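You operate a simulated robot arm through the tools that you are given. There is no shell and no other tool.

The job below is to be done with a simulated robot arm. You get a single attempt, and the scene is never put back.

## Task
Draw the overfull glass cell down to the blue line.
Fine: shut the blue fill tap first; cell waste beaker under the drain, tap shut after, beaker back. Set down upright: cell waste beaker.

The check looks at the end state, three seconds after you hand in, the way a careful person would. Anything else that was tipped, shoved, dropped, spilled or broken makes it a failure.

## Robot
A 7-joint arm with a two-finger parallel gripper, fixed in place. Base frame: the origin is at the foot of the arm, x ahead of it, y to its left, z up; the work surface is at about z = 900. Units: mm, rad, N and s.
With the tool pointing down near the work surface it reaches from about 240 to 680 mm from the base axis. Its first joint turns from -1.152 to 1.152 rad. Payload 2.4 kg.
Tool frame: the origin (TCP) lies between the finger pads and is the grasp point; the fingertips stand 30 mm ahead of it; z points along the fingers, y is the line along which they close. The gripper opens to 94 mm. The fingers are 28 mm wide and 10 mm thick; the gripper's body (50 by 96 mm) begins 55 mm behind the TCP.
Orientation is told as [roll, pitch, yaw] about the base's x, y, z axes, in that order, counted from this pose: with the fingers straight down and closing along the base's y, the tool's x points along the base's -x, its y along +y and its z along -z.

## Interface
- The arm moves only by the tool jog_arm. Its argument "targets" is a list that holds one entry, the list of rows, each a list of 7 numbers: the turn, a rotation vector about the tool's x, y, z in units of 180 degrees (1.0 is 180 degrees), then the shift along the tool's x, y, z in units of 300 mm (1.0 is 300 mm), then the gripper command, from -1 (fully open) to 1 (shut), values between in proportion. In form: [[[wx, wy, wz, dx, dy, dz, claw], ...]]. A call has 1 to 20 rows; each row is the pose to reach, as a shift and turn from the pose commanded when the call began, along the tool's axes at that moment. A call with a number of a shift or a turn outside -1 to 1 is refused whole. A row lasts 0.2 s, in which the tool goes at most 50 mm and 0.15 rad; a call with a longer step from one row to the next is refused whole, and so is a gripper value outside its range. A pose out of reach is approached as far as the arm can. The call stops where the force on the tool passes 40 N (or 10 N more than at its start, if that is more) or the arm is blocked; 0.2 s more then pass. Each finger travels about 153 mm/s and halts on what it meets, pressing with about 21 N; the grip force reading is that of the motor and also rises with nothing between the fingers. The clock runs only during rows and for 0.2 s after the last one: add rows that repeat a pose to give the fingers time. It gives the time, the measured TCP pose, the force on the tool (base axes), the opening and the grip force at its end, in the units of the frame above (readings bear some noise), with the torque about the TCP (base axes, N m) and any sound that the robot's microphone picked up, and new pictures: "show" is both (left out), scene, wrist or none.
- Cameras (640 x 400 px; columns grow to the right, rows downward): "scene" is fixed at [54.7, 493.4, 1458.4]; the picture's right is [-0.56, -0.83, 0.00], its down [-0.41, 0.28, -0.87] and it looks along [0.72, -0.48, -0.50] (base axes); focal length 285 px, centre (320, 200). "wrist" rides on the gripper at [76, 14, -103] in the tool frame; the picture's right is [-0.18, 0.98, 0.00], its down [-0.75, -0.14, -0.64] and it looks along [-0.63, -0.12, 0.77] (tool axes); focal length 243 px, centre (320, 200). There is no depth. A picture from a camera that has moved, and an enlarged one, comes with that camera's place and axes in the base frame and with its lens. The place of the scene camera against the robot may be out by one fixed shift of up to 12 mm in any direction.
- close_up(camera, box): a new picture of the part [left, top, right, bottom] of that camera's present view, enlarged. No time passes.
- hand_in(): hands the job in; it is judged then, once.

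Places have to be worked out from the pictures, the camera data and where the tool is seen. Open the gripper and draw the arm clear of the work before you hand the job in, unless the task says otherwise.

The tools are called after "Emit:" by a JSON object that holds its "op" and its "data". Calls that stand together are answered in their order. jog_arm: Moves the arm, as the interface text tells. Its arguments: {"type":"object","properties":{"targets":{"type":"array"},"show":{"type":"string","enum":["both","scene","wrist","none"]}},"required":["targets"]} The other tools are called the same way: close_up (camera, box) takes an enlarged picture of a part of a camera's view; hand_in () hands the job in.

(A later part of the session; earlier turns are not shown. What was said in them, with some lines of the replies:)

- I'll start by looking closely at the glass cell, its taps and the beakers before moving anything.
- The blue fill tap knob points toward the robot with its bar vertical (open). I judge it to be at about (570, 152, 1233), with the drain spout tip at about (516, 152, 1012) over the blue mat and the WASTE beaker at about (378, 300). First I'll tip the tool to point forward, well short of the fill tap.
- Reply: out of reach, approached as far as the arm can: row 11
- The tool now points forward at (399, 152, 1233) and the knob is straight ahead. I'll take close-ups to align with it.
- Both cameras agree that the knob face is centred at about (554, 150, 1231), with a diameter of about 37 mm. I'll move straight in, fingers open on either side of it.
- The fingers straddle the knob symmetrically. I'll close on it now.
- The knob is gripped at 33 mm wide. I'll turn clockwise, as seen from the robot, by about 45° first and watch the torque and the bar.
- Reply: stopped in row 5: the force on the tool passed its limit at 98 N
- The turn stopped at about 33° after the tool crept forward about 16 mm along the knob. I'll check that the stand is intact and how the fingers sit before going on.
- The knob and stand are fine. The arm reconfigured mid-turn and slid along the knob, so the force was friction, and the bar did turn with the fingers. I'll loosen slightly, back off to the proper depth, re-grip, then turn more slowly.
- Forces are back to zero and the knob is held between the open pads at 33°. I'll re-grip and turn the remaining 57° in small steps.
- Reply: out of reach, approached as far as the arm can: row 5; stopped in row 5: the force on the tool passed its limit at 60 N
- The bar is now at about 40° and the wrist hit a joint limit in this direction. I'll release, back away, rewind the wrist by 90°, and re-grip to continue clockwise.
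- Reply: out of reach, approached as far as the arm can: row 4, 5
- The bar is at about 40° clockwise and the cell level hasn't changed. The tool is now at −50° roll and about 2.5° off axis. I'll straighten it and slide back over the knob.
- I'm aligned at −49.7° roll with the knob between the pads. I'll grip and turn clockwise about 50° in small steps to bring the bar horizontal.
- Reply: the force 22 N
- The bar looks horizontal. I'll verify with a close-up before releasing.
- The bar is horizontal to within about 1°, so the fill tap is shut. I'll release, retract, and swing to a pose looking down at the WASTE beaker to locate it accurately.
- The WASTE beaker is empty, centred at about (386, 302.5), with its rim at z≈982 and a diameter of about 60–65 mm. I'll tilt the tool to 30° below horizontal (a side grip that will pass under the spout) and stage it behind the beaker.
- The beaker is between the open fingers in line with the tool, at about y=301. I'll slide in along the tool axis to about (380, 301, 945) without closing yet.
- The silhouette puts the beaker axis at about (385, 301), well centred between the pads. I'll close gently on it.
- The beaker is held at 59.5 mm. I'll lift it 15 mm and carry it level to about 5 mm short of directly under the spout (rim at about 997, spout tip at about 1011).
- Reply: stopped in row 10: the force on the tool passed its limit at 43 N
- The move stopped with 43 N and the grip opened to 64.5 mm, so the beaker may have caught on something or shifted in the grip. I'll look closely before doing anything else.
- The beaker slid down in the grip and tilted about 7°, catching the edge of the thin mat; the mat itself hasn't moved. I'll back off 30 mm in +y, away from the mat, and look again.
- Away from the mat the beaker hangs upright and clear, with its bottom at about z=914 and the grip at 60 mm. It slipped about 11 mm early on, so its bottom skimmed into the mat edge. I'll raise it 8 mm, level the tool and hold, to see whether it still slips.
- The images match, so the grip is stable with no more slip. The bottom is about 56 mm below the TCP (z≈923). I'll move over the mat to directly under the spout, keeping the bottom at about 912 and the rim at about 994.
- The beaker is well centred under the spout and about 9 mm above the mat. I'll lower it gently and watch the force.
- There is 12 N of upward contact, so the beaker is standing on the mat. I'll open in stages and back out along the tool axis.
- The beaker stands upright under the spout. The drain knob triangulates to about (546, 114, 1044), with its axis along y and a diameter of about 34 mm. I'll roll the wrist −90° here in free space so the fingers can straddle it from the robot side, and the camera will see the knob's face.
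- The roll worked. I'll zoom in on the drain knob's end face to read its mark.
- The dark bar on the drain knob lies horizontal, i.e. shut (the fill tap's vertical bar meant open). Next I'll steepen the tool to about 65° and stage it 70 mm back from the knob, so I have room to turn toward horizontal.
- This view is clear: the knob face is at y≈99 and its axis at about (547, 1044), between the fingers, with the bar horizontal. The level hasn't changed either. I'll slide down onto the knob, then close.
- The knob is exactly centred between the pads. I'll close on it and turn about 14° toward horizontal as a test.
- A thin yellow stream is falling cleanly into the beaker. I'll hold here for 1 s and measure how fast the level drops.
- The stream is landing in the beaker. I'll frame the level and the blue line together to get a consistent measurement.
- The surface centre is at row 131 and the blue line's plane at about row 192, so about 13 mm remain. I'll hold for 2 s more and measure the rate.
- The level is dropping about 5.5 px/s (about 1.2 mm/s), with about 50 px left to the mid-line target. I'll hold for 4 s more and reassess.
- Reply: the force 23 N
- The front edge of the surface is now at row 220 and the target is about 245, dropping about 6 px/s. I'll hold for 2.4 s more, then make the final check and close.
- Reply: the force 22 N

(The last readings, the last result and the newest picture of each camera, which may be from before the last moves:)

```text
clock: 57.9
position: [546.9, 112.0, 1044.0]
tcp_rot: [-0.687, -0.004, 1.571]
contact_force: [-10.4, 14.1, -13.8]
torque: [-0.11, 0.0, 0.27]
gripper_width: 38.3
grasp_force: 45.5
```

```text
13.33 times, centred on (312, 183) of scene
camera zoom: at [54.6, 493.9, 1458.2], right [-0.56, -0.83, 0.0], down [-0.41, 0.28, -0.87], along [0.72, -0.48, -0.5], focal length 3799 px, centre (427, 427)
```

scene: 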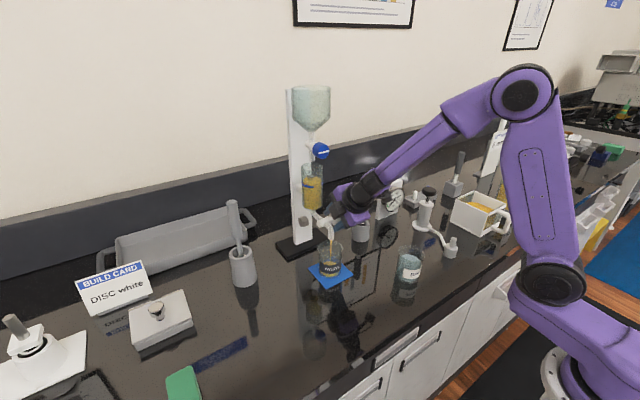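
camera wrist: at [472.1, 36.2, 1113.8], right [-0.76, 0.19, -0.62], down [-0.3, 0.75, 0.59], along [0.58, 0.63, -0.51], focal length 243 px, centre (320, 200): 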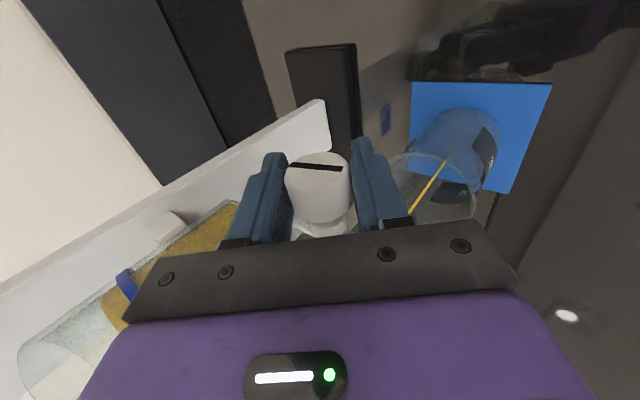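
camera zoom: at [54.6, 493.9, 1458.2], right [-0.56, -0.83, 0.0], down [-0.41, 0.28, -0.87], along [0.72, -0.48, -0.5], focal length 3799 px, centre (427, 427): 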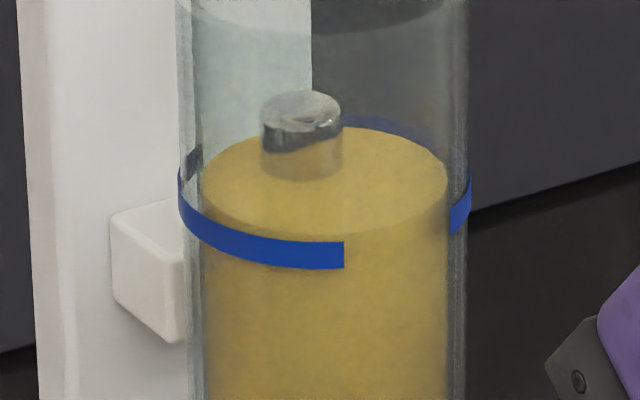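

The surface plane is at row 180 against a target of about 192. I'll hold 1 s more, then turn the knob back the same 14.4° to shut it.

Emit:
{"op": "jog_arm", "data": {"targets": [[[0, 0, 0, 0, 0, 0, 1], [0, 0, 0, 0, 0, 0, 1], [0, 0, 0, 0, 0, 0, 1], [0, 0, 0, 0, 0, 0, 1], [0, 0, 0, 0, 0, 0, 1], [-0.025, 0, 0, 0, 0, 0, 1], [-0.05, 0, 0, 0, 0, 0, 1], [-0.075, 0, 0, 0, 0, 0, 1], [-0.08, 0, 0, 0, 0, 0, 1]]]}}

Emit:
{"op": "close_up", "data": {"camera": "scene", "box": [288, 168, 336, 198]}}

Emit:
{"op": "close_up", "data": {"camera": "scene", "box": [290, 210, 386, 270]}}

Emit:
{"op": "close_up", "data": {"camera": "wrist", "box": [200, 80, 440, 230]}}

```text
clock: 59.9
position: [547.6, 113.1, 1043.9]
tcp_rot: [-0.434, -0.005, 1.571]
contact_force: [-4.3, 18.4, -11.8]
torque: [-0.7, 0.01, -0.32]
gripper_width: 38.2
grasp_force: 44.8
camera wrist: at [492.1, 36.3, 1130.9], right [-0.89, 0.19, -0.41], down [-0.14, 0.75, 0.65], along [0.43, 0.63, -0.64], focal length 243 px, centre (320, 200)
```

scene: 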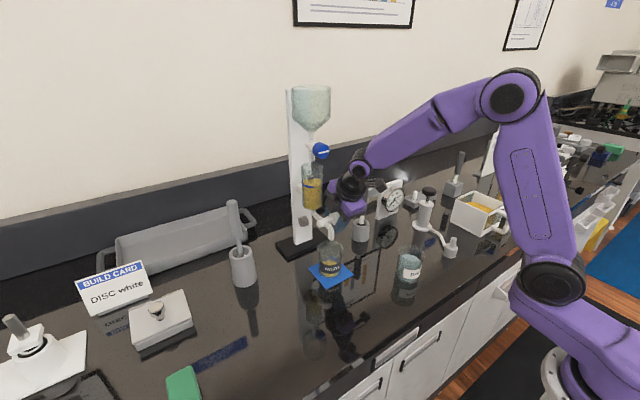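
wrist: 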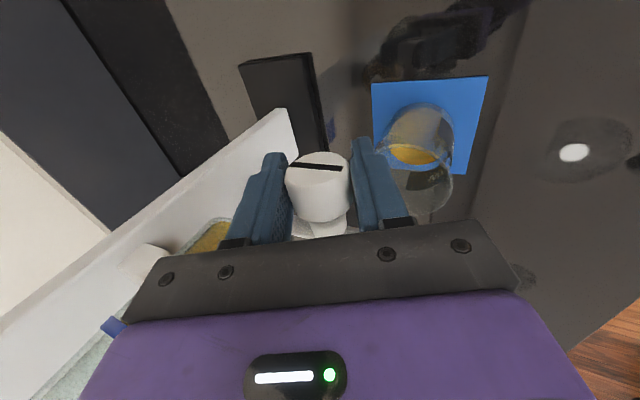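

```text
13.33 times, centred on (312, 183) of scene
camera zoom: at [54.7, 494.0, 1458.2], right [-0.56, -0.83, 0.0], down [-0.41, 0.28, -0.87], along [0.72, -0.48, -0.5], focal length 3799 px, centre (427, 427)
```

zoom: 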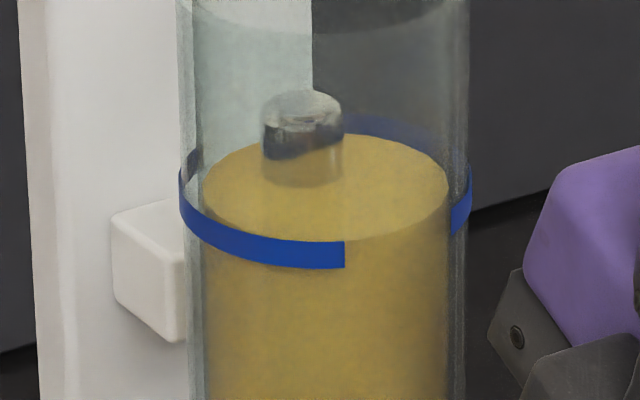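

```text
6.67 times, centred on (338, 240) of scene
camera zoom: at [54.7, 494.0, 1458.2], right [-0.56, -0.83, 0.0], down [-0.41, 0.28, -0.87], along [0.72, -0.48, -0.5], focal length 1900 px, centre (200, -67)
```

zoom: 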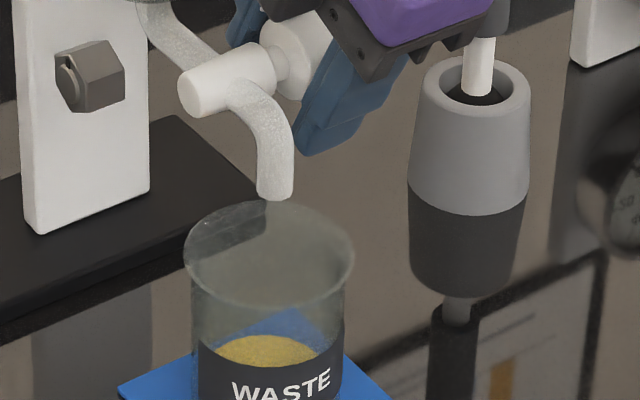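

```text
2.67 times, centred on (320, 155) of wrist
camera zoom: at [492.1, 36.3, 1130.9], right [-0.89, 0.19, -0.41], down [-0.14, 0.75, 0.65], along [0.43, 0.63, -0.64], focal length 647 px, centre (320, 320)
```

zoom: 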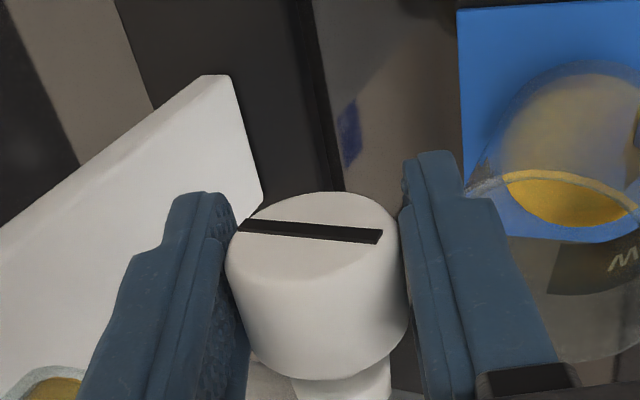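

The stream has stopped and the bar is back to horizontal. The level sits inside the blue band, so I'll zoom in to measure it against the band's middle before letting go.

Emit:
{"op": "close_up", "data": {"camera": "scene", "box": [299, 174, 325, 190]}}

```text
16.00 times, centred on (312, 182) of scene
camera zoom: at [54.7, 494.0, 1458.2], right [-0.56, -0.83, 0.0], down [-0.41, 0.28, -0.87], along [0.72, -0.48, -0.5], focal length 4559 px, centre (448, 488)
```

zoom: 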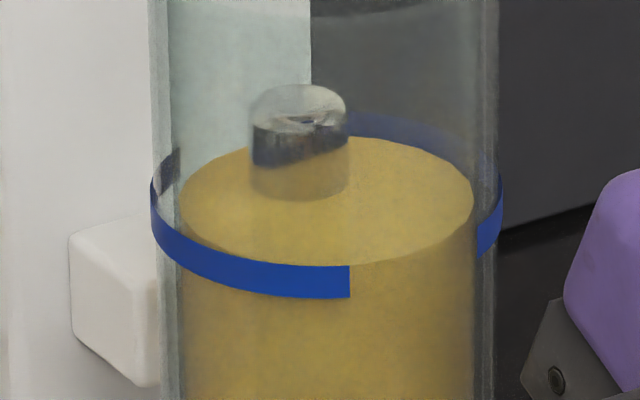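

The level is about 0.6 mm above the middle of the blue band, so it is on the line. I'll release the knob gently, retract along the tool axis, and return by the same path to the staging pose.

Emit:
{"op": "jog_arm", "data": {"targets": [[[0, 0, 0, 0, 0, 0, 0.1], [0, 0, 0, 0, 0, 0, -0.2], [0, 0, 0, 0, 0, -0.05, -0.2], [0, 0, 0, 0, 0, -0.11, -0.2], [0, 0, 0, 0, 0, -0.17, -0.2], [0, 0, 0, 0, 0, -0.233, -0.2], [0.016, 0, 0, -0.011, 0.044, -0.2315, -0.2], [0.032, 0, 0, -0.022, 0.087, -0.23, -0.2], [0.048, 0, 0, -0.033, 0.131, -0.2285, -0.2], [0.065, 0, 0, -0.043, 0.175, -0.227, -0.2], [0.081, 0, 0, -0.054, 0.218, -0.2255, -0.2], [0.097, 0, 0, -0.065, 0.262, -0.224, -0.2], [0.113, 0, 0, -0.076, 0.306, -0.2225, -0.2], [0.129, 0, 0, -0.087, 0.349, -0.221, -0.2], [0.145, 0, 0, -0.098, 0.393, -0.2195, -0.2], [0.162, 0, 0, -0.108, 0.437, -0.218, -0.2], [0.178, 0, 0, -0.119, 0.48, -0.2165, -0.2], [0.194, 0, 0, -0.13, 0.524, -0.215, -0.2], [0.194, 0, 0, -0.13, 0.524, -0.215, -0.2]]]}}

Emit:
{"op": "close_up", "data": {"camera": "scene", "box": [260, 160, 420, 260]}}

Emit:
{"op": "close_up", "data": {"camera": "wrist", "box": [180, 40, 260, 90]}}

```text
clock: 63.9
position: [379.0, 149.8, 1035.9]
tcp_rot: [-1.047, -0.005, 1.569]
contact_force: [-0.2, 0.6, -0.8]
torque: [0.02, -0.02, 0.02]
gripper_width: 56.5
grasp_force: 0.0
camera wrist: at [282.7, 73.3, 1074.7], right [-0.49, 0.19, -0.85], down [-0.48, 0.75, 0.45], along [0.72, 0.63, -0.28], focal length 243 px, centre (320, 200)
```

scene: 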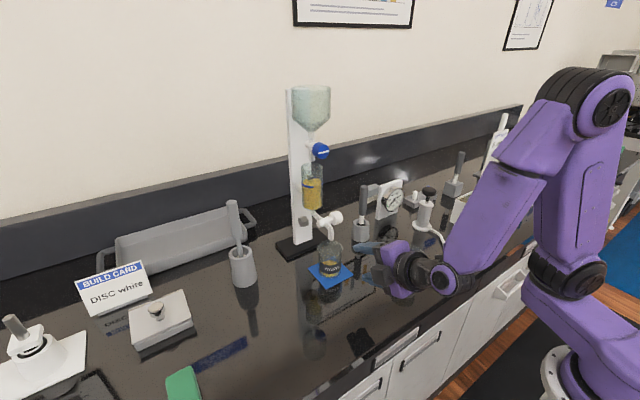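
wrist: 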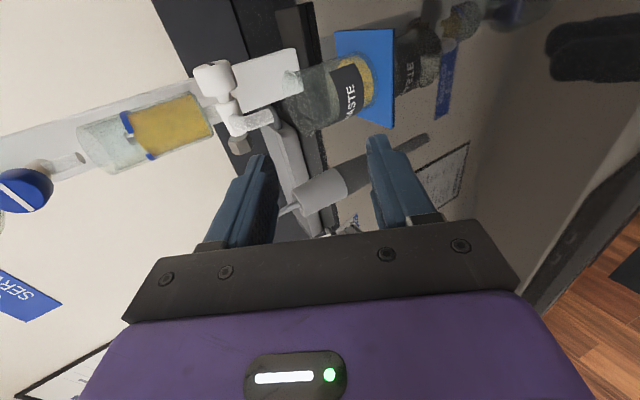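

```text
4.00 times, centred on (340, 210) of scene
camera zoom: at [54.7, 493.4, 1458.4], right [-0.56, -0.83, 0.0], down [-0.41, 0.28, -0.87], along [0.72, -0.48, -0.5], focal length 1140 px, centre (240, 160)
```

zoom: 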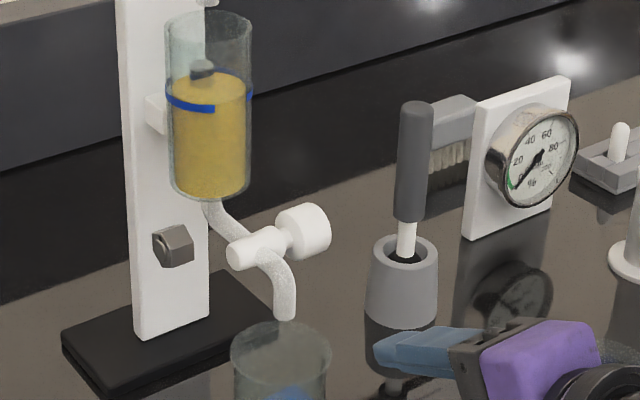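

```text
8.00 times, centred on (220, 65) of wrist
camera zoom: at [282.7, 73.3, 1074.7], right [-0.49, 0.19, -0.85], down [-0.48, 0.75, 0.45], along [0.72, 0.63, -0.28], focal length 1941 px, centre (1120, 1280)
```

zoom: 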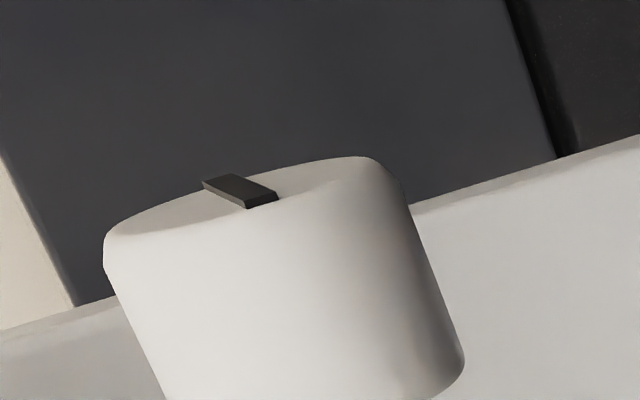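

The drain bar matches its original shut orientation, and no drips are visible. I'll roll the wrist back +90° and open up for the beaker.

Emit:
{"op": "jog_arm", "data": {"targets": [[[0, 0, 0.04, 0, 0, 0, -0.3], [0, 0, 0.08, 0, 0, 0, -0.5], [0, 0, 0.12, 0, 0, 0, -0.7], [0, 0, 0.16, 0, 0, 0, -0.85], [0, 0, 0.2, 0, 0, 0, -0.85], [0, 0, 0.24, 0, 0, 0, -0.85], [0, 0, 0.28, 0, 0, 0, -0.85], [0, 0, 0.32, 0, 0, 0, -0.85], [0, 0, 0.36, 0, 0, 0, -0.85], [0, 0, 0.4, 0, 0, 0, -0.85], [0, 0, 0.44, 0, 0, 0, -0.85], [0, 0, 0.48, 0, 0, 0, -0.85], [0, 0, 0.5, 0, 0, 0, -0.85], [0, 0, 0.5, 0, 0, 0, -0.85]]]}}

Emit:
{"op": "close_up", "data": {"camera": "wrist", "box": [200, 0, 440, 150]}}

Emit:
{"op": "close_up", "data": {"camera": "scene", "box": [299, 174, 325, 190]}}

Emit:
{"op": "close_up", "data": {"camera": "scene", "box": [290, 220, 386, 280]}}

```text
clock: 66.9
position: [378.3, 150.4, 1035.3]
tcp_rot: [0.012, -1.045, -0.011]
contact_force: [-0.8, -0.4, -0.4]
torque: [0.0, 0.02, 0.0]
gripper_width: 87.0
grasp_force: 0.1
camera wrist: at [252.5, 165.4, 1021.9], right [0.09, 0.98, 0.17], down [-0.18, -0.15, 0.97], along [0.98, -0.12, 0.16], focal length 243 px, centre (320, 200)
```

scene: 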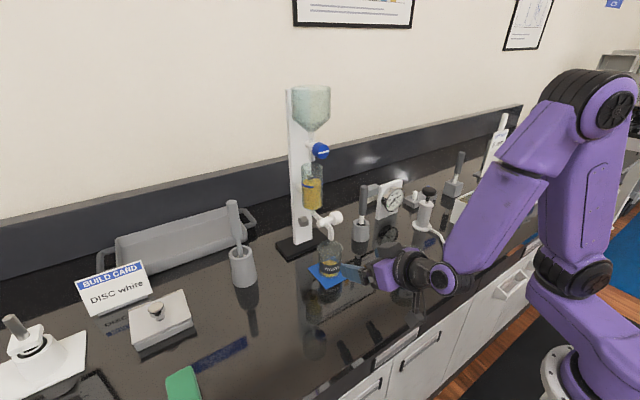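
wrist: 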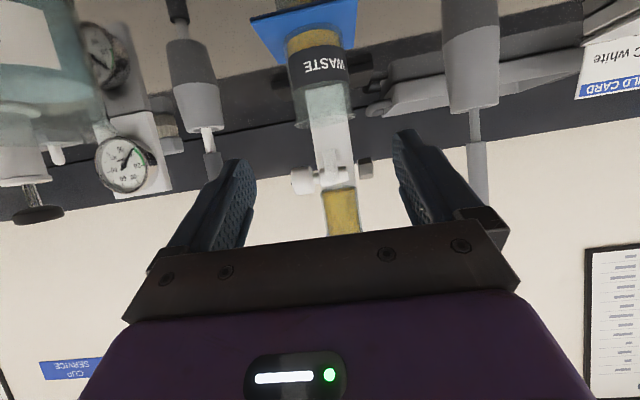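

```text
2.67 times, centred on (320, 75) of wrist
camera zoom: at [252.5, 165.4, 1021.9], right [0.09, 0.98, 0.17], down [-0.18, -0.15, 0.97], along [0.98, -0.12, 0.16], focal length 647 px, centre (320, 533)
```

zoom: 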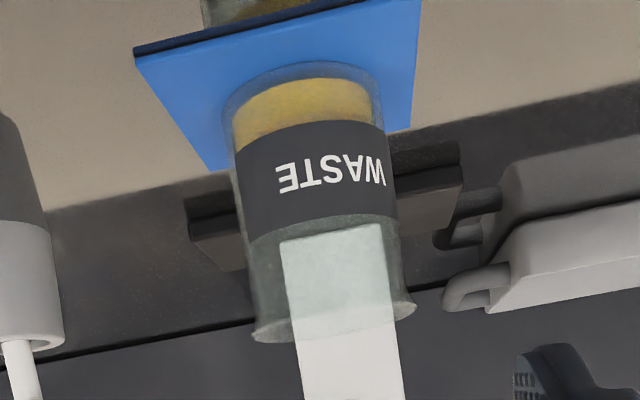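

```text
16.00 times, centred on (312, 182) of scene
camera zoom: at [54.7, 493.4, 1458.4], right [-0.56, -0.83, 0.0], down [-0.41, 0.28, -0.87], along [0.72, -0.48, -0.5], focal length 4559 px, centre (448, 488)
```

zoom: 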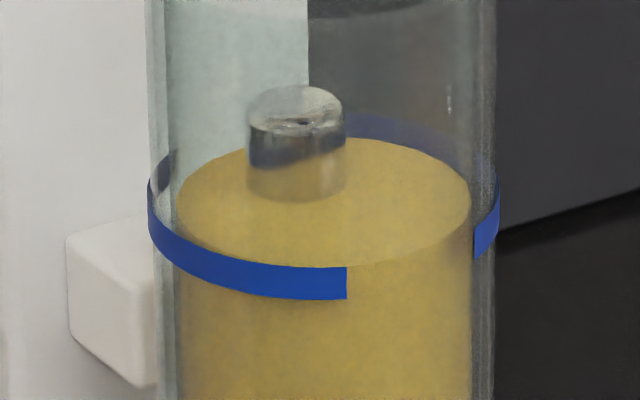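

```text
6.67 times, centred on (338, 250) of scene
camera zoom: at [54.7, 493.4, 1458.4], right [-0.56, -0.83, 0.0], down [-0.41, 0.28, -0.87], along [0.72, -0.48, -0.5], focal length 1900 px, centre (200, -133)
```

zoom: 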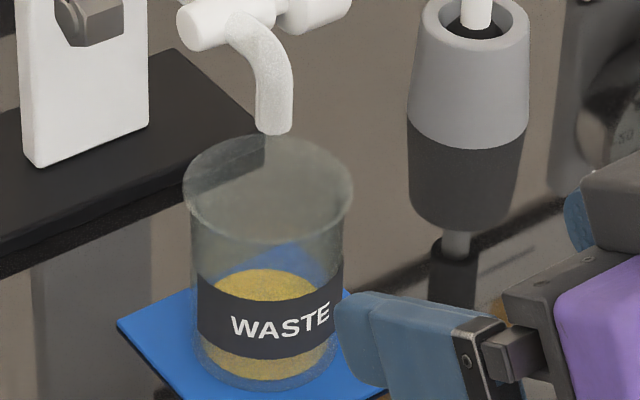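

The level is stable and the beaker stands at about (516, 154.5) holding about 25 mm of liquid. I'll slide in along the tool axis to straddle it at the height that held firmly before.

Emit:
{"op": "jog_arm", "data": {"targets": [[[0, 0, 0, 0, 0.004, 0.06, -0.85], [0, 0, 0, -0.001, 0.008, 0.13, -0.85], [0, 0, 0, -0.001, 0.0115, 0.2, -0.85], [0, 0, 0, -0.001, 0.0115, 0.27, -0.85], [0, 0, 0, -0.002, 0.0115, 0.34, -0.85], [0, 0, 0, -0.002, 0.0115, 0.4, -0.85], [0, 0, 0, -0.0025, 0.0115, 0.45, -0.85], [0, 0, 0, -0.0025, 0.0115, 0.485, -0.85], [0, 0, 0, -0.0025, 0.0115, 0.5043, -0.85], [0, 0, 0, -0.0025, 0.0115, 0.5043, -0.85]]]}}

Emit:
{"op": "close_up", "data": {"camera": "wrist", "box": [200, 50, 440, 200]}}

Emit:
{"op": "close_up", "data": {"camera": "scene", "box": [290, 210, 386, 270]}}

```text
clock: 69.1
position: [510.9, 152.6, 961.7]
tcp_rot: [0.009, -1.044, -0.008]
contact_force: [0.8, -0.1, 0.4]
torque: [0.01, 0.01, 0.02]
gripper_width: 86.9
grasp_force: 0.0
camera wrist: at [384.2, 168.4, 947.4], right [0.09, 0.98, 0.16], down [-0.18, -0.15, 0.97], along [0.98, -0.12, 0.16], focal length 243 px, centre (320, 200)
```

scene: 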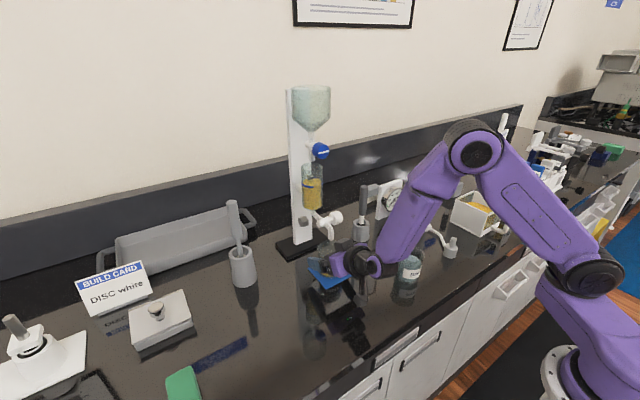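
wrist: 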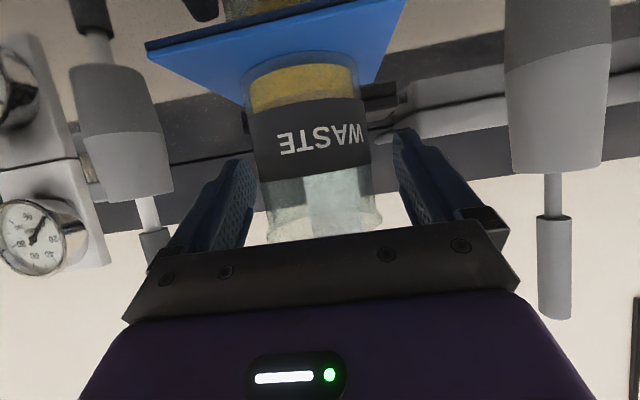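

```text
2.67 times, centred on (320, 125) of wrist
camera zoom: at [384.2, 168.4, 947.4], right [0.09, 0.98, 0.16], down [-0.18, -0.15, 0.97], along [0.98, -0.12, 0.16], focal length 647 px, centre (320, 400)
```

zoom: 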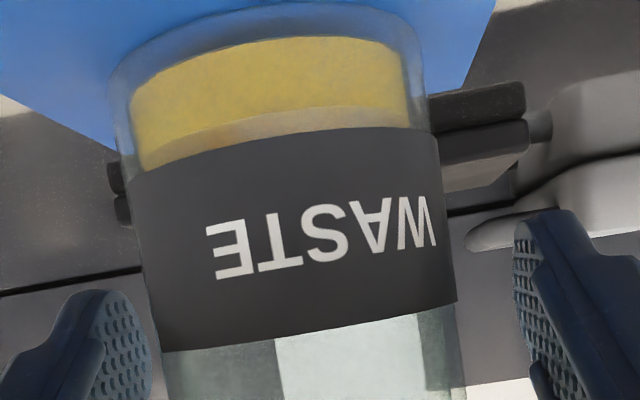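

```text
6.67 times, centred on (338, 240) of scene
camera zoom: at [54.7, 493.4, 1458.4], right [-0.56, -0.83, 0.0], down [-0.41, 0.28, -0.87], along [0.72, -0.48, -0.5], focal length 1900 px, centre (200, -67)
```

zoom: 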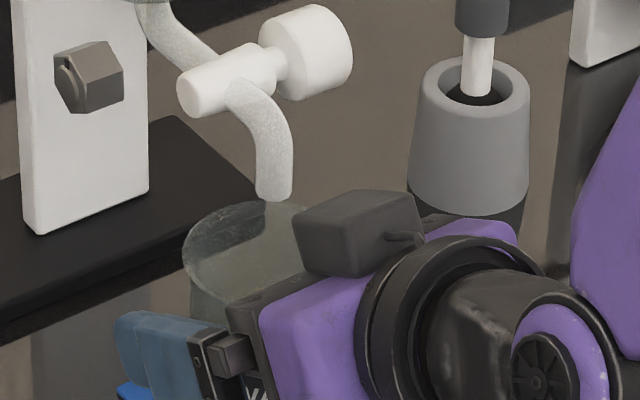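

The beaker is centred between the fingers (axis at about (518, 152)). I'll close on it and give the grip time to settle.

Emit:
{"op": "jog_arm", "data": {"targets": [[[0, 0, 0, 0, 0, 0, -0.6], [0, 0, 0, 0, 0, 0, -0.45], [0, 0, 0, 0, 0, 0, -0.3], [0, 0, 0, 0, 0, 0, 0.3], [0, 0, 0, 0, 0, 0, 1], [0, 0, 0, 0, 0, 0, 1], [0, 0, 0, 0, 0, 0, 1]]], "show": "wrist"}}

Emit:
{"op": "close_up", "data": {"camera": "wrist", "box": [200, 50, 440, 200]}}

```text
clock: 70.7
position: [509.9, 153.7, 961.8]
tcp_rot: [0.008, -1.047, -0.012]
contact_force: [0.1, -0.8, 1.6]
torque: [-0.17, -0.04, -0.01]
gripper_width: 59.8
grasp_force: 21.1
camera wrist: at [384.0, 168.4, 947.5], right [0.09, 0.98, 0.16], down [-0.18, -0.15, 0.97], along [0.98, -0.12, 0.16], focal length 243 px, centre (320, 200)
```

wrist: 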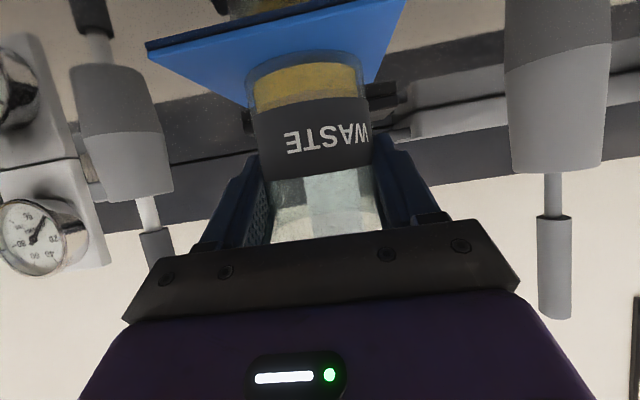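

```text
2.67 times, centred on (320, 125) of wrist
camera zoom: at [384.0, 168.4, 947.5], right [0.09, 0.98, 0.16], down [-0.18, -0.15, 0.97], along [0.98, -0.12, 0.16], focal length 647 px, centre (320, 400)
```

zoom: 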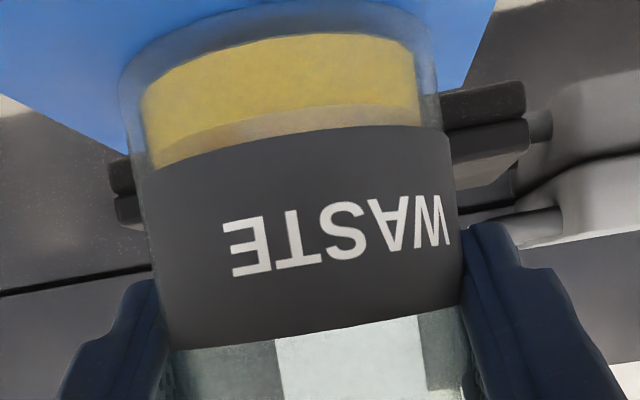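

Gripped at 59.8 mm. I'll lift 10 mm very slowly and check for slip before moving sideways.

Emit:
{"op": "jog_arm", "data": {"targets": [[[0, 0, 0, -0.0029, 0, -0.0017, 1], [0, 0, 0, -0.0072, 0, -0.0042, 1], [0, 0, 0, -0.0116, 0, -0.0067, 1], [0, 0, 0, -0.0159, 0, -0.0092, 1], [0, 0, 0, -0.0202, 0, -0.0117, 1], [0, 0, 0, -0.0246, 0, -0.0142, 1], [0, 0, 0, -0.0289, 0, -0.0167, 1], [0, 0, 0, -0.0289, 0, -0.0167, 1], [0, 0, 0, -0.0289, 0, -0.0167, 1]]], "show": "wrist"}}

Emit:
{"op": "close_up", "data": {"camera": "wrist", "box": [200, 50, 440, 200]}}

Emit:
{"op": "close_up", "data": {"camera": "scene", "box": [290, 210, 386, 270]}}

```text
clock: 72.7
position: [509.3, 152.5, 971.6]
tcp_rot: [0.01, -1.046, -0.01]
contact_force: [-0.6, -0.5, -0.9]
torque: [0.03, 0.03, -0.01]
gripper_width: 59.6
grasp_force: 21.3
camera wrist: at [383.7, 168.5, 957.4], right [0.09, 0.98, 0.16], down [-0.18, -0.15, 0.97], along [0.98, -0.12, 0.16], focal length 243 px, centre (320, 200)
```

wrist: 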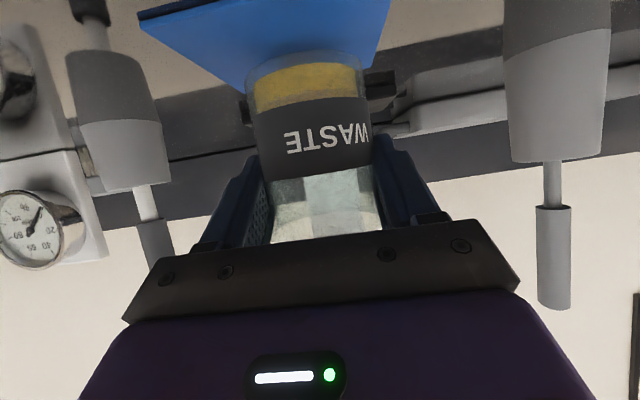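

```text
2.67 times, centred on (320, 125) of wrist
camera zoom: at [383.7, 168.5, 957.4], right [0.09, 0.98, 0.16], down [-0.18, -0.15, 0.97], along [0.98, -0.12, 0.16], focal length 647 px, centre (320, 400)
```

zoom: 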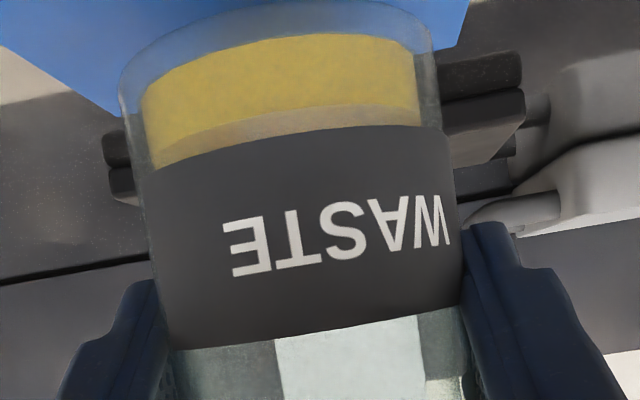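

```text
6.67 times, centred on (338, 240) of scene
camera zoom: at [54.7, 493.4, 1458.4], right [-0.56, -0.83, 0.0], down [-0.41, 0.28, -0.87], along [0.72, -0.48, -0.5], focal length 1900 px, centre (200, -67)
```

zoom: 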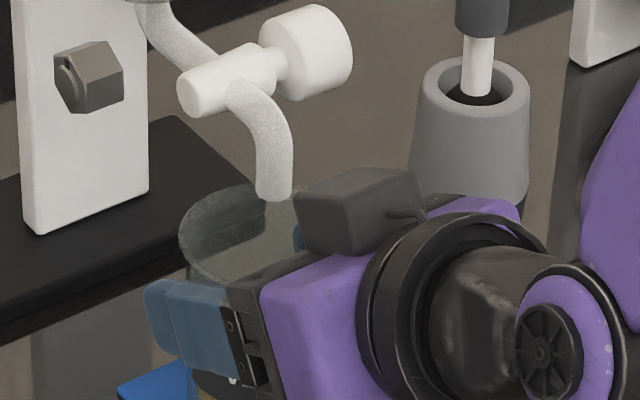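

No slip this time: the label and fingers line up exactly as before. I'll carry the beaker smoothly back toward its original spot, with the TCP to about (381, 301), rising slightly on the way.

Emit:
{"op": "jog_arm", "data": {"targets": [[[0, 0, 0, 0.0038, 0.0099, -0.0077, 1], [0, 0, 0, 0.0114, 0.0297, -0.023, 1], [0, 0, 0, 0.0209, 0.0545, -0.0421, 1], [0, 0, 0, 0.0323, 0.0842, -0.0651, 1], [0, 0, 0, 0.0437, 0.1139, -0.088, 1], [0, 0, 0, 0.057, 0.1485, -0.1148, 1], [0, 0, 0, 0.0703, 0.1832, -0.1416, 1], [0, 0, 0, 0.0836, 0.2178, -0.1684, 1], [0, 0, 0, 0.0969, 0.2525, -0.1952, 1], [0, 0, 0, 0.1102, 0.2871, -0.222, 1], [0, 0, 0, 0.1235, 0.3218, -0.2488, 1], [0, 0, 0, 0.1368, 0.3564, -0.2756, 1], [0, 0, 0, 0.1501, 0.3911, -0.3024, 1], [0, 0, 0, 0.1615, 0.4208, -0.3254, 1], [0, 0, 0, 0.171, 0.4455, -0.3445, 1], [0, 0, 0, 0.1786, 0.4653, -0.3598, 1], [0, 0, 0, 0.1843, 0.4802, -0.3713, 1], [0, 0, 0, 0.19, 0.495, -0.3828, 1], [0, 0, 0, 0.19, 0.495, -0.3828, 1]]]}}

Emit:
{"op": "close_up", "data": {"camera": "wrist", "box": [200, 50, 440, 200]}}

Emit:
{"op": "close_up", "data": {"camera": "scene", "box": [260, 280, 380, 355]}}

```text
clock: 76.7
position: [382.6, 302.3, 979.5]
tcp_rot: [0.007, -1.046, -0.008]
contact_force: [0.2, 0.6, -0.2]
torque: [0.0, 0.05, 0.03]
gripper_width: 59.7
grasp_force: 20.7
camera wrist: at [256.1, 317.6, 965.8], right [0.09, 0.98, 0.16], down [-0.18, -0.15, 0.97], along [0.98, -0.12, 0.16], focal length 243 px, centre (320, 200)
```

scene: 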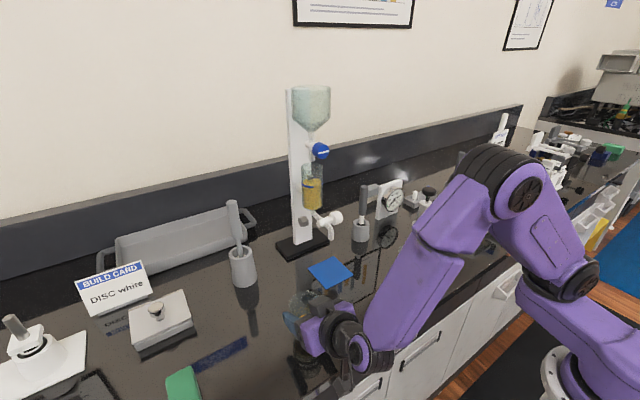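
wrist: 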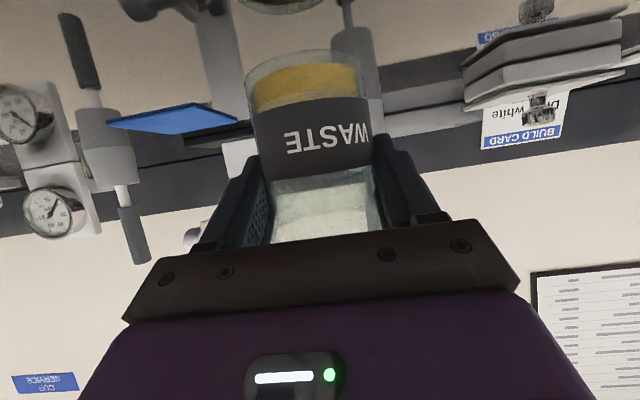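

```text
2.67 times, centred on (320, 125) of wrist
camera zoom: at [256.1, 317.6, 965.8], right [0.09, 0.98, 0.16], down [-0.18, -0.15, 0.97], along [0.98, -0.12, 0.16], focal length 647 px, centre (320, 400)
```

zoom: 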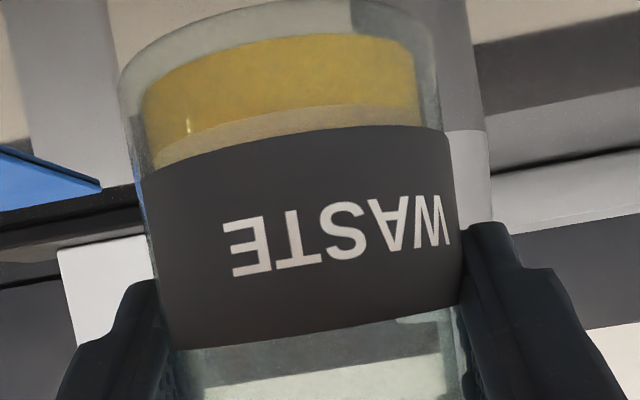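

```text
5.33 times, centred on (320, 318) of scene
camera zoom: at [54.7, 493.4, 1458.4], right [-0.56, -0.83, 0.0], down [-0.41, 0.28, -0.87], along [0.72, -0.48, -0.5], focal length 1520 px, centre (320, -427)
```

zoom: 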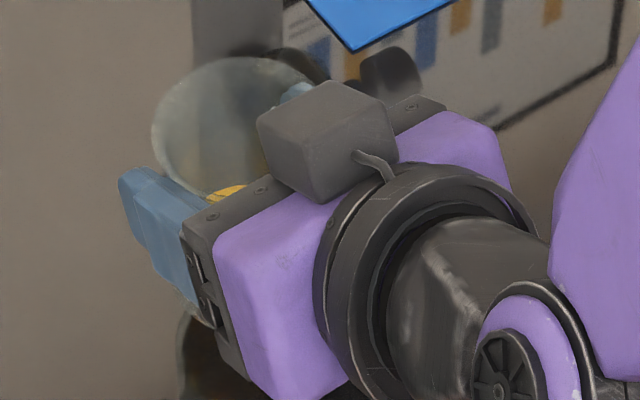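

The beaker is back over its original spot to within about 2 mm, and the mat hasn't moved. I'll lower it about 18 mm, slowly, while watching the force.

Emit:
{"op": "jog_arm", "data": {"targets": [[[0, 0, 0, 0.006, -0.001, 0.003, 1], [0, 0, 0, 0.014, -0.003, 0.007, 1], [0, 0, 0, 0.022, -0.005, 0.011, 1], [0, 0, 0, 0.03, -0.0067, 0.015, 1], [0, 0, 0, 0.037, -0.0067, 0.0187, 1], [0, 0, 0, 0.044, -0.0067, 0.0222, 1], [0, 0, 0, 0.05, -0.0067, 0.0252, 1], [0, 0, 0, 0.0537, -0.0067, 0.0271, 1], [0, 0, 0, 0.0537, -0.0067, 0.0271, 1]]]}}

Emit:
{"op": "close_up", "data": {"camera": "wrist", "box": [200, 0, 440, 150]}}

```text
clock: 78.7
position: [382.3, 300.2, 962.7]
tcp_rot: [0.011, -1.046, -0.011]
contact_force: [-1.3, -0.3, -0.3]
torque: [0.01, -0.02, 0.0]
gripper_width: 59.6
grasp_force: 21.2
camera wrist: at [255.1, 315.3, 947.9], right [0.09, 0.98, 0.16], down [-0.18, -0.15, 0.97], along [0.98, -0.12, 0.16], focal length 243 px, centre (320, 200)
```

scene: 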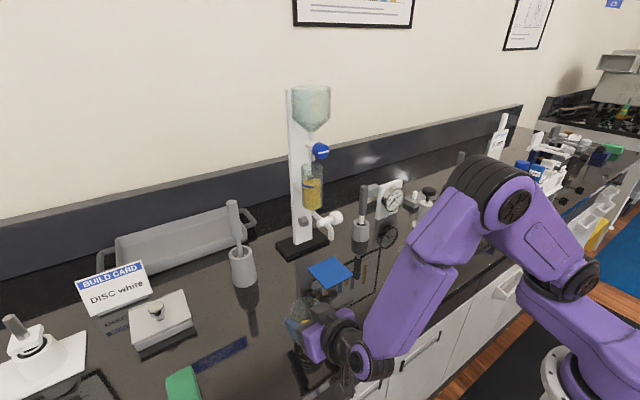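
wrist: 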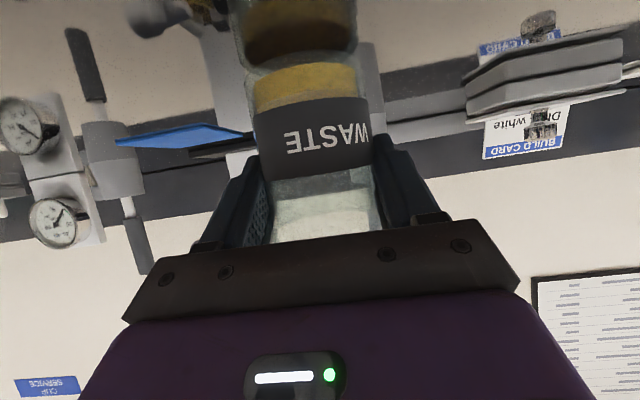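

```text
2.67 times, centred on (320, 75) of wrist
camera zoom: at [255.1, 315.3, 947.9], right [0.09, 0.98, 0.16], down [-0.18, -0.15, 0.97], along [0.98, -0.12, 0.16], focal length 647 px, centre (320, 533)
```

zoom: 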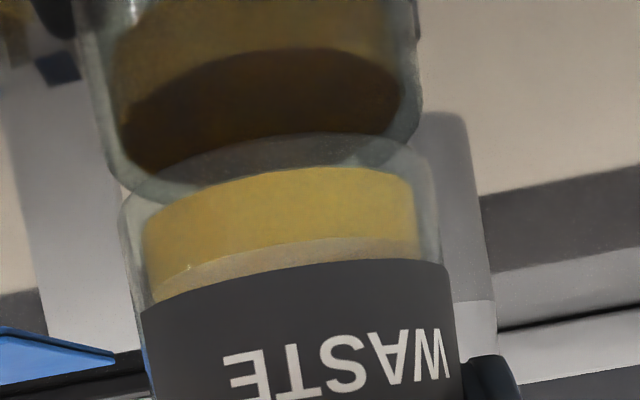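

There's no contact yet; the gap to the reflection suggests about 4 mm left. I'll lower 5 mm more, slowly.

Emit:
{"op": "jog_arm", "data": {"targets": [[[0, 0, 0, 0.0029, 0, 0.0017, 1], [0, 0, 0, 0.0058, 0, 0.0033, 1], [0, 0, 0, 0.0087, 0, 0.005, 1], [0, 0, 0, 0.0115, 0, 0.0067, 1], [0, 0, 0, 0.0144, 0, 0.0083, 1], [0, 0, 0, 0.0144, 0, 0.0083, 1]]], "show": "wrist"}}

Emit:
{"op": "close_up", "data": {"camera": "wrist", "box": [200, 0, 440, 150]}}

```text
clock: 80.1
position: [380.4, 299.9, 957.1]
tcp_rot: [0.011, -1.048, -0.014]
contact_force: [0.5, 0.5, 14.0]
torque: [-0.13, -0.08, 0.04]
gripper_width: 59.8
grasp_force: 20.7
camera wrist: at [255.0, 315.8, 943.0], right [0.09, 0.98, 0.17], down [-0.18, -0.15, 0.97], along [0.98, -0.12, 0.16], focal length 243 px, centre (320, 200)
```

wrist: 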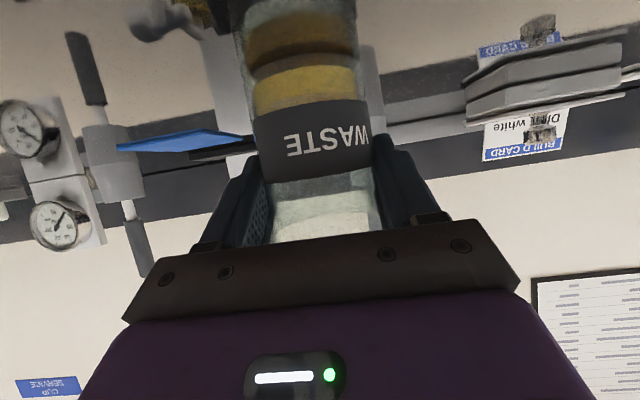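

```text
2.67 times, centred on (320, 75) of wrist
camera zoom: at [255.0, 315.8, 943.0], right [0.09, 0.98, 0.17], down [-0.18, -0.15, 0.97], along [0.98, -0.12, 0.16], focal length 647 px, centre (320, 533)
```

zoom: 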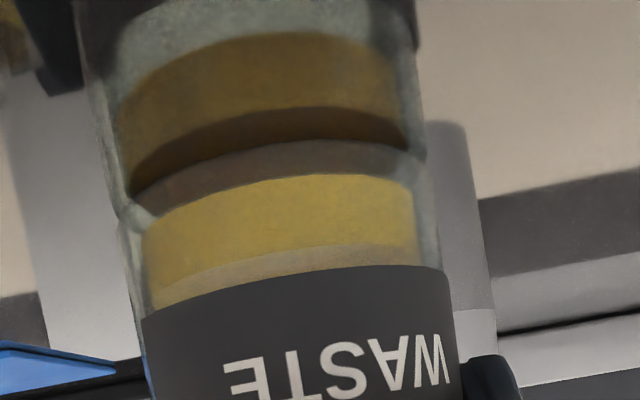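

There's 14 N of upward force and the bottom meets its reflection, so the beaker is standing on the bench. I'll open in stages and back straight out.

Emit:
{"op": "jog_arm", "data": {"targets": [[[0, 0, 0, -0.003, 0, -0.0015, 0.5], [0, 0, 0, -0.003, 0, -0.0015, -0.3], [0, 0, 0, -0.003, 0, -0.0015, -0.45], [0, 0, 0, -0.003, 0, -0.0015, -0.7], [0, 0, 0, -0.003, 0, -0.0015, -0.9], [0, 0, 0, -0.003, 0, -0.0015, -0.95], [0, 0, 0, -0.003, 0, -0.03, -0.95], [0, 0, 0, -0.003, 0, -0.08, -0.95], [0, 0, 0, -0.003, 0, -0.14, -0.95], [0, 0, 0, -0.003, 0, -0.21, -0.95], [0, 0, 0, -0.003, 0, -0.28, -0.95], [0, 0, 0, -0.003, 0, -0.35, -0.95], [0, 0, 0, -0.003, 0, -0.35, -0.95]]]}}

Emit:
{"op": "close_up", "data": {"camera": "scene", "box": [260, 280, 380, 355]}}

Emit:
{"op": "close_up", "data": {"camera": "scene", "box": [299, 174, 325, 190]}}

```text
clock: 82.9
position: [292.1, 301.1, 1010.9]
tcp_rot: [0.009, -1.047, -0.008]
contact_force: [-1.0, -0.3, -0.6]
torque: [-0.01, 0.02, 0.03]
gripper_width: 91.7
grasp_force: 0.1
camera wrist: at [165.7, 315.9, 996.0], right [0.09, 0.98, 0.16], down [-0.18, -0.14, 0.97], along [0.98, -0.12, 0.16], focal length 243 px, centre (320, 200)
```

scene: 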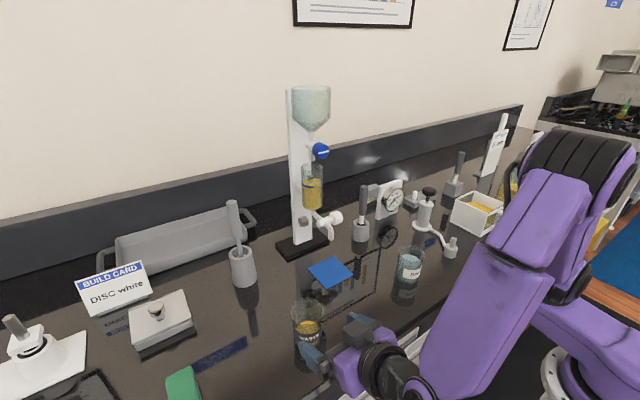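
wrist: 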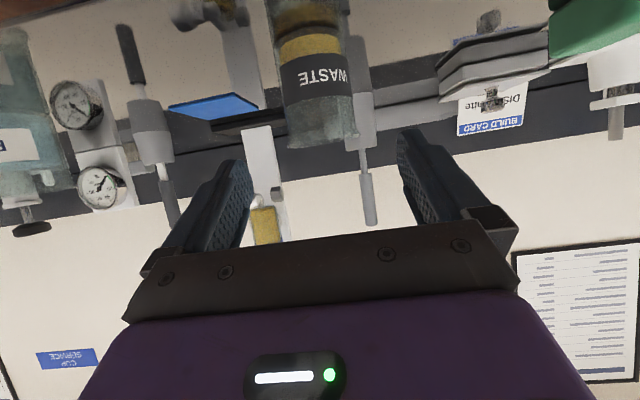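

```text
5.33 times, centred on (320, 318) of scene
camera zoom: at [54.7, 493.4, 1458.4], right [-0.56, -0.83, 0.0], down [-0.41, 0.28, -0.87], along [0.72, -0.48, -0.5], focal length 1520 px, centre (320, -427)
```

zoom: 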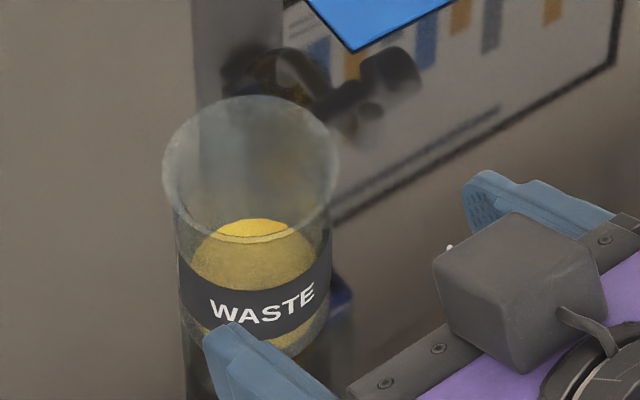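

```text
16.00 times, centred on (312, 182) of scene
camera zoom: at [54.7, 493.4, 1458.4], right [-0.56, -0.83, 0.0], down [-0.41, 0.28, -0.87], along [0.72, -0.48, -0.5], focal length 4559 px, centre (448, 488)
```

zoom: 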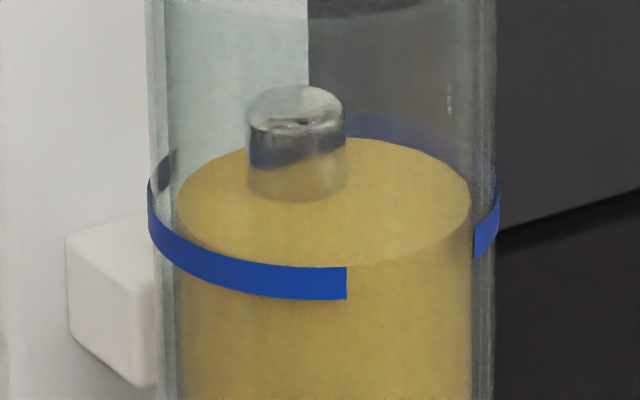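

The beaker is upright within about 3 mm of its original place, and the level is still on the line. I'll raise the arm straight up, clear of the work.

Emit:
{"op": "jog_arm", "data": {"targets": [[[0, 0, 0, -0.04, 0, -0.04, -1], [0, 0, 0, -0.11, 0, -0.08, -1], [0, 0, 0, -0.19, 0, -0.125, -1], [0, 0, 0, -0.27, 0, -0.17, -1], [0, 0, 0, -0.35, 0, -0.215, -1], [0, 0, 0, -0.43, 0, -0.26, -1], [0, 0, 0, -0.51, 0, -0.305, -1], [0, 0, 0, -0.58, 0, -0.335, -1], [0, 0, 0, -0.58, 0, -0.335, -1]]]}}

Emit:
{"op": "close_up", "data": {"camera": "scene", "box": [260, 80, 420, 180]}}

Emit:
{"op": "close_up", "data": {"camera": "scene", "box": [260, 160, 420, 260]}}

Emit:
{"op": "close_up", "data": {"camera": "scene", "box": [270, 230, 470, 355]}}

```text
clock: 84.9
position: [290.2, 299.5, 1209.3]
tcp_rot: [0.01, -1.046, -0.012]
contact_force: [-0.1, -0.4, -0.2]
torque: [-0.01, 0.0, -0.01]
gripper_width: 93.8
grasp_force: 0.0
camera wrist: at [164.3, 314.7, 1196.4], right [0.09, 0.98, 0.16], down [-0.18, -0.15, 0.97], along [0.98, -0.12, 0.16], focal length 243 px, centre (320, 200)
```

scene: 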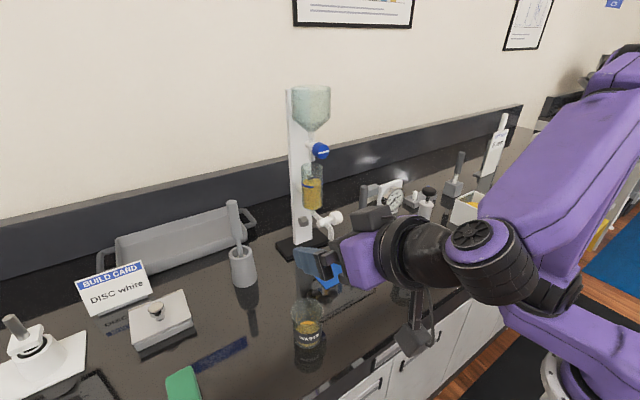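
wrist: 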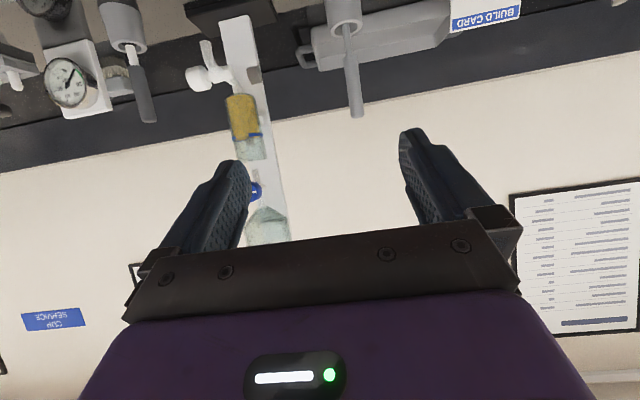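

```text
4.00 times, centred on (340, 130) of scene
camera zoom: at [54.7, 493.4, 1458.4], right [-0.56, -0.83, 0.0], down [-0.41, 0.28, -0.87], along [0.72, -0.48, -0.5], focal length 1140 px, centre (240, 480)
```

zoom: 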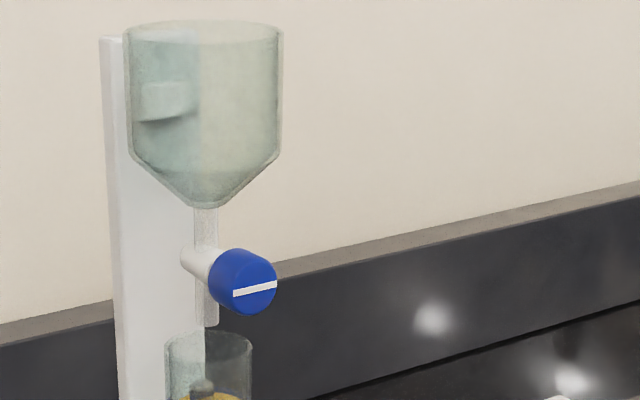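

```text
4.00 times, centred on (340, 210) of scene
camera zoom: at [54.7, 493.4, 1458.4], right [-0.56, -0.83, 0.0], down [-0.41, 0.28, -0.87], along [0.72, -0.48, -0.5], focal length 1140 px, centre (240, 160)
```

zoom: 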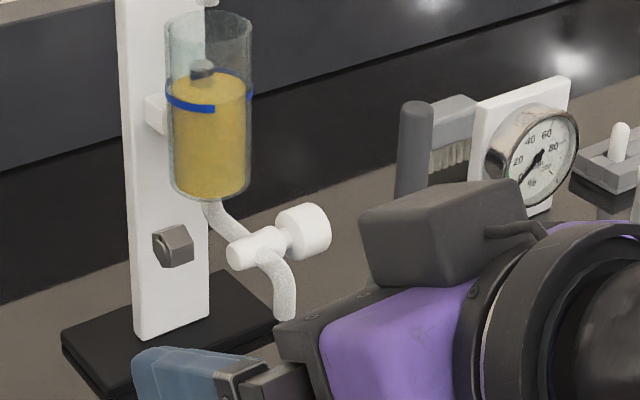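

```text
3.20 times, centred on (370, 292) of scene
camera zoom: at [54.7, 493.4, 1458.4], right [-0.56, -0.83, 0.0], down [-0.41, 0.28, -0.87], along [0.72, -0.48, -0.5], focal length 912 px, centre (160, -96)
```

zoom: 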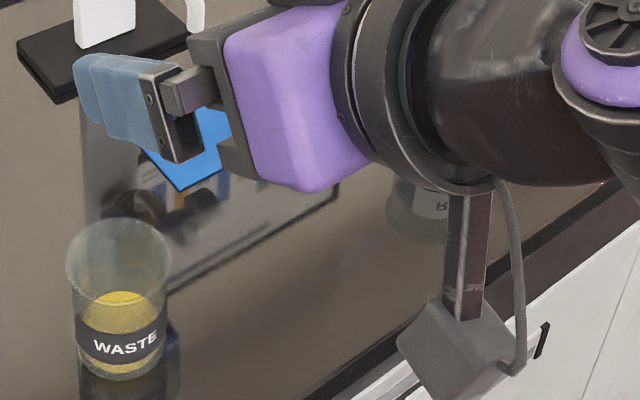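

Both taps are shut, the level is on the blue line, and the WASTE beaker is upright back in its place. The mat and stand haven't moved, and the gripper is open and clear, so I'm handing in.

Emit:
{"op": "hand_in", "data": {}}

```text
The job is handed in.
```

The glass cell is drawn down to the blue line; the level sits inside the band, about half a millimetre above its middle. I've handed the job in and haven't seen the result of the check.

- **Fill tap:** I shut it first, and its bar is now horizontal. It took two grips because the wrist reached a joint limit partway through.
- **Drain tap:** I opened it slightly with the waste beaker underneath, then shut it. No drips were visible and the level held steady afterwards.
- **Waste beaker:** it stands upright within about 3 mm of where it started, now holding the drained liquid.
- **Bump on the way:** while I was carrying the beaker over, still empty, it slipped in the grip and its base caught the edge of the blue mat. I backed off and raised it. The mat and stand had not moved, and nothing was spilled.

The gripper is open and the arm is clear of the work.
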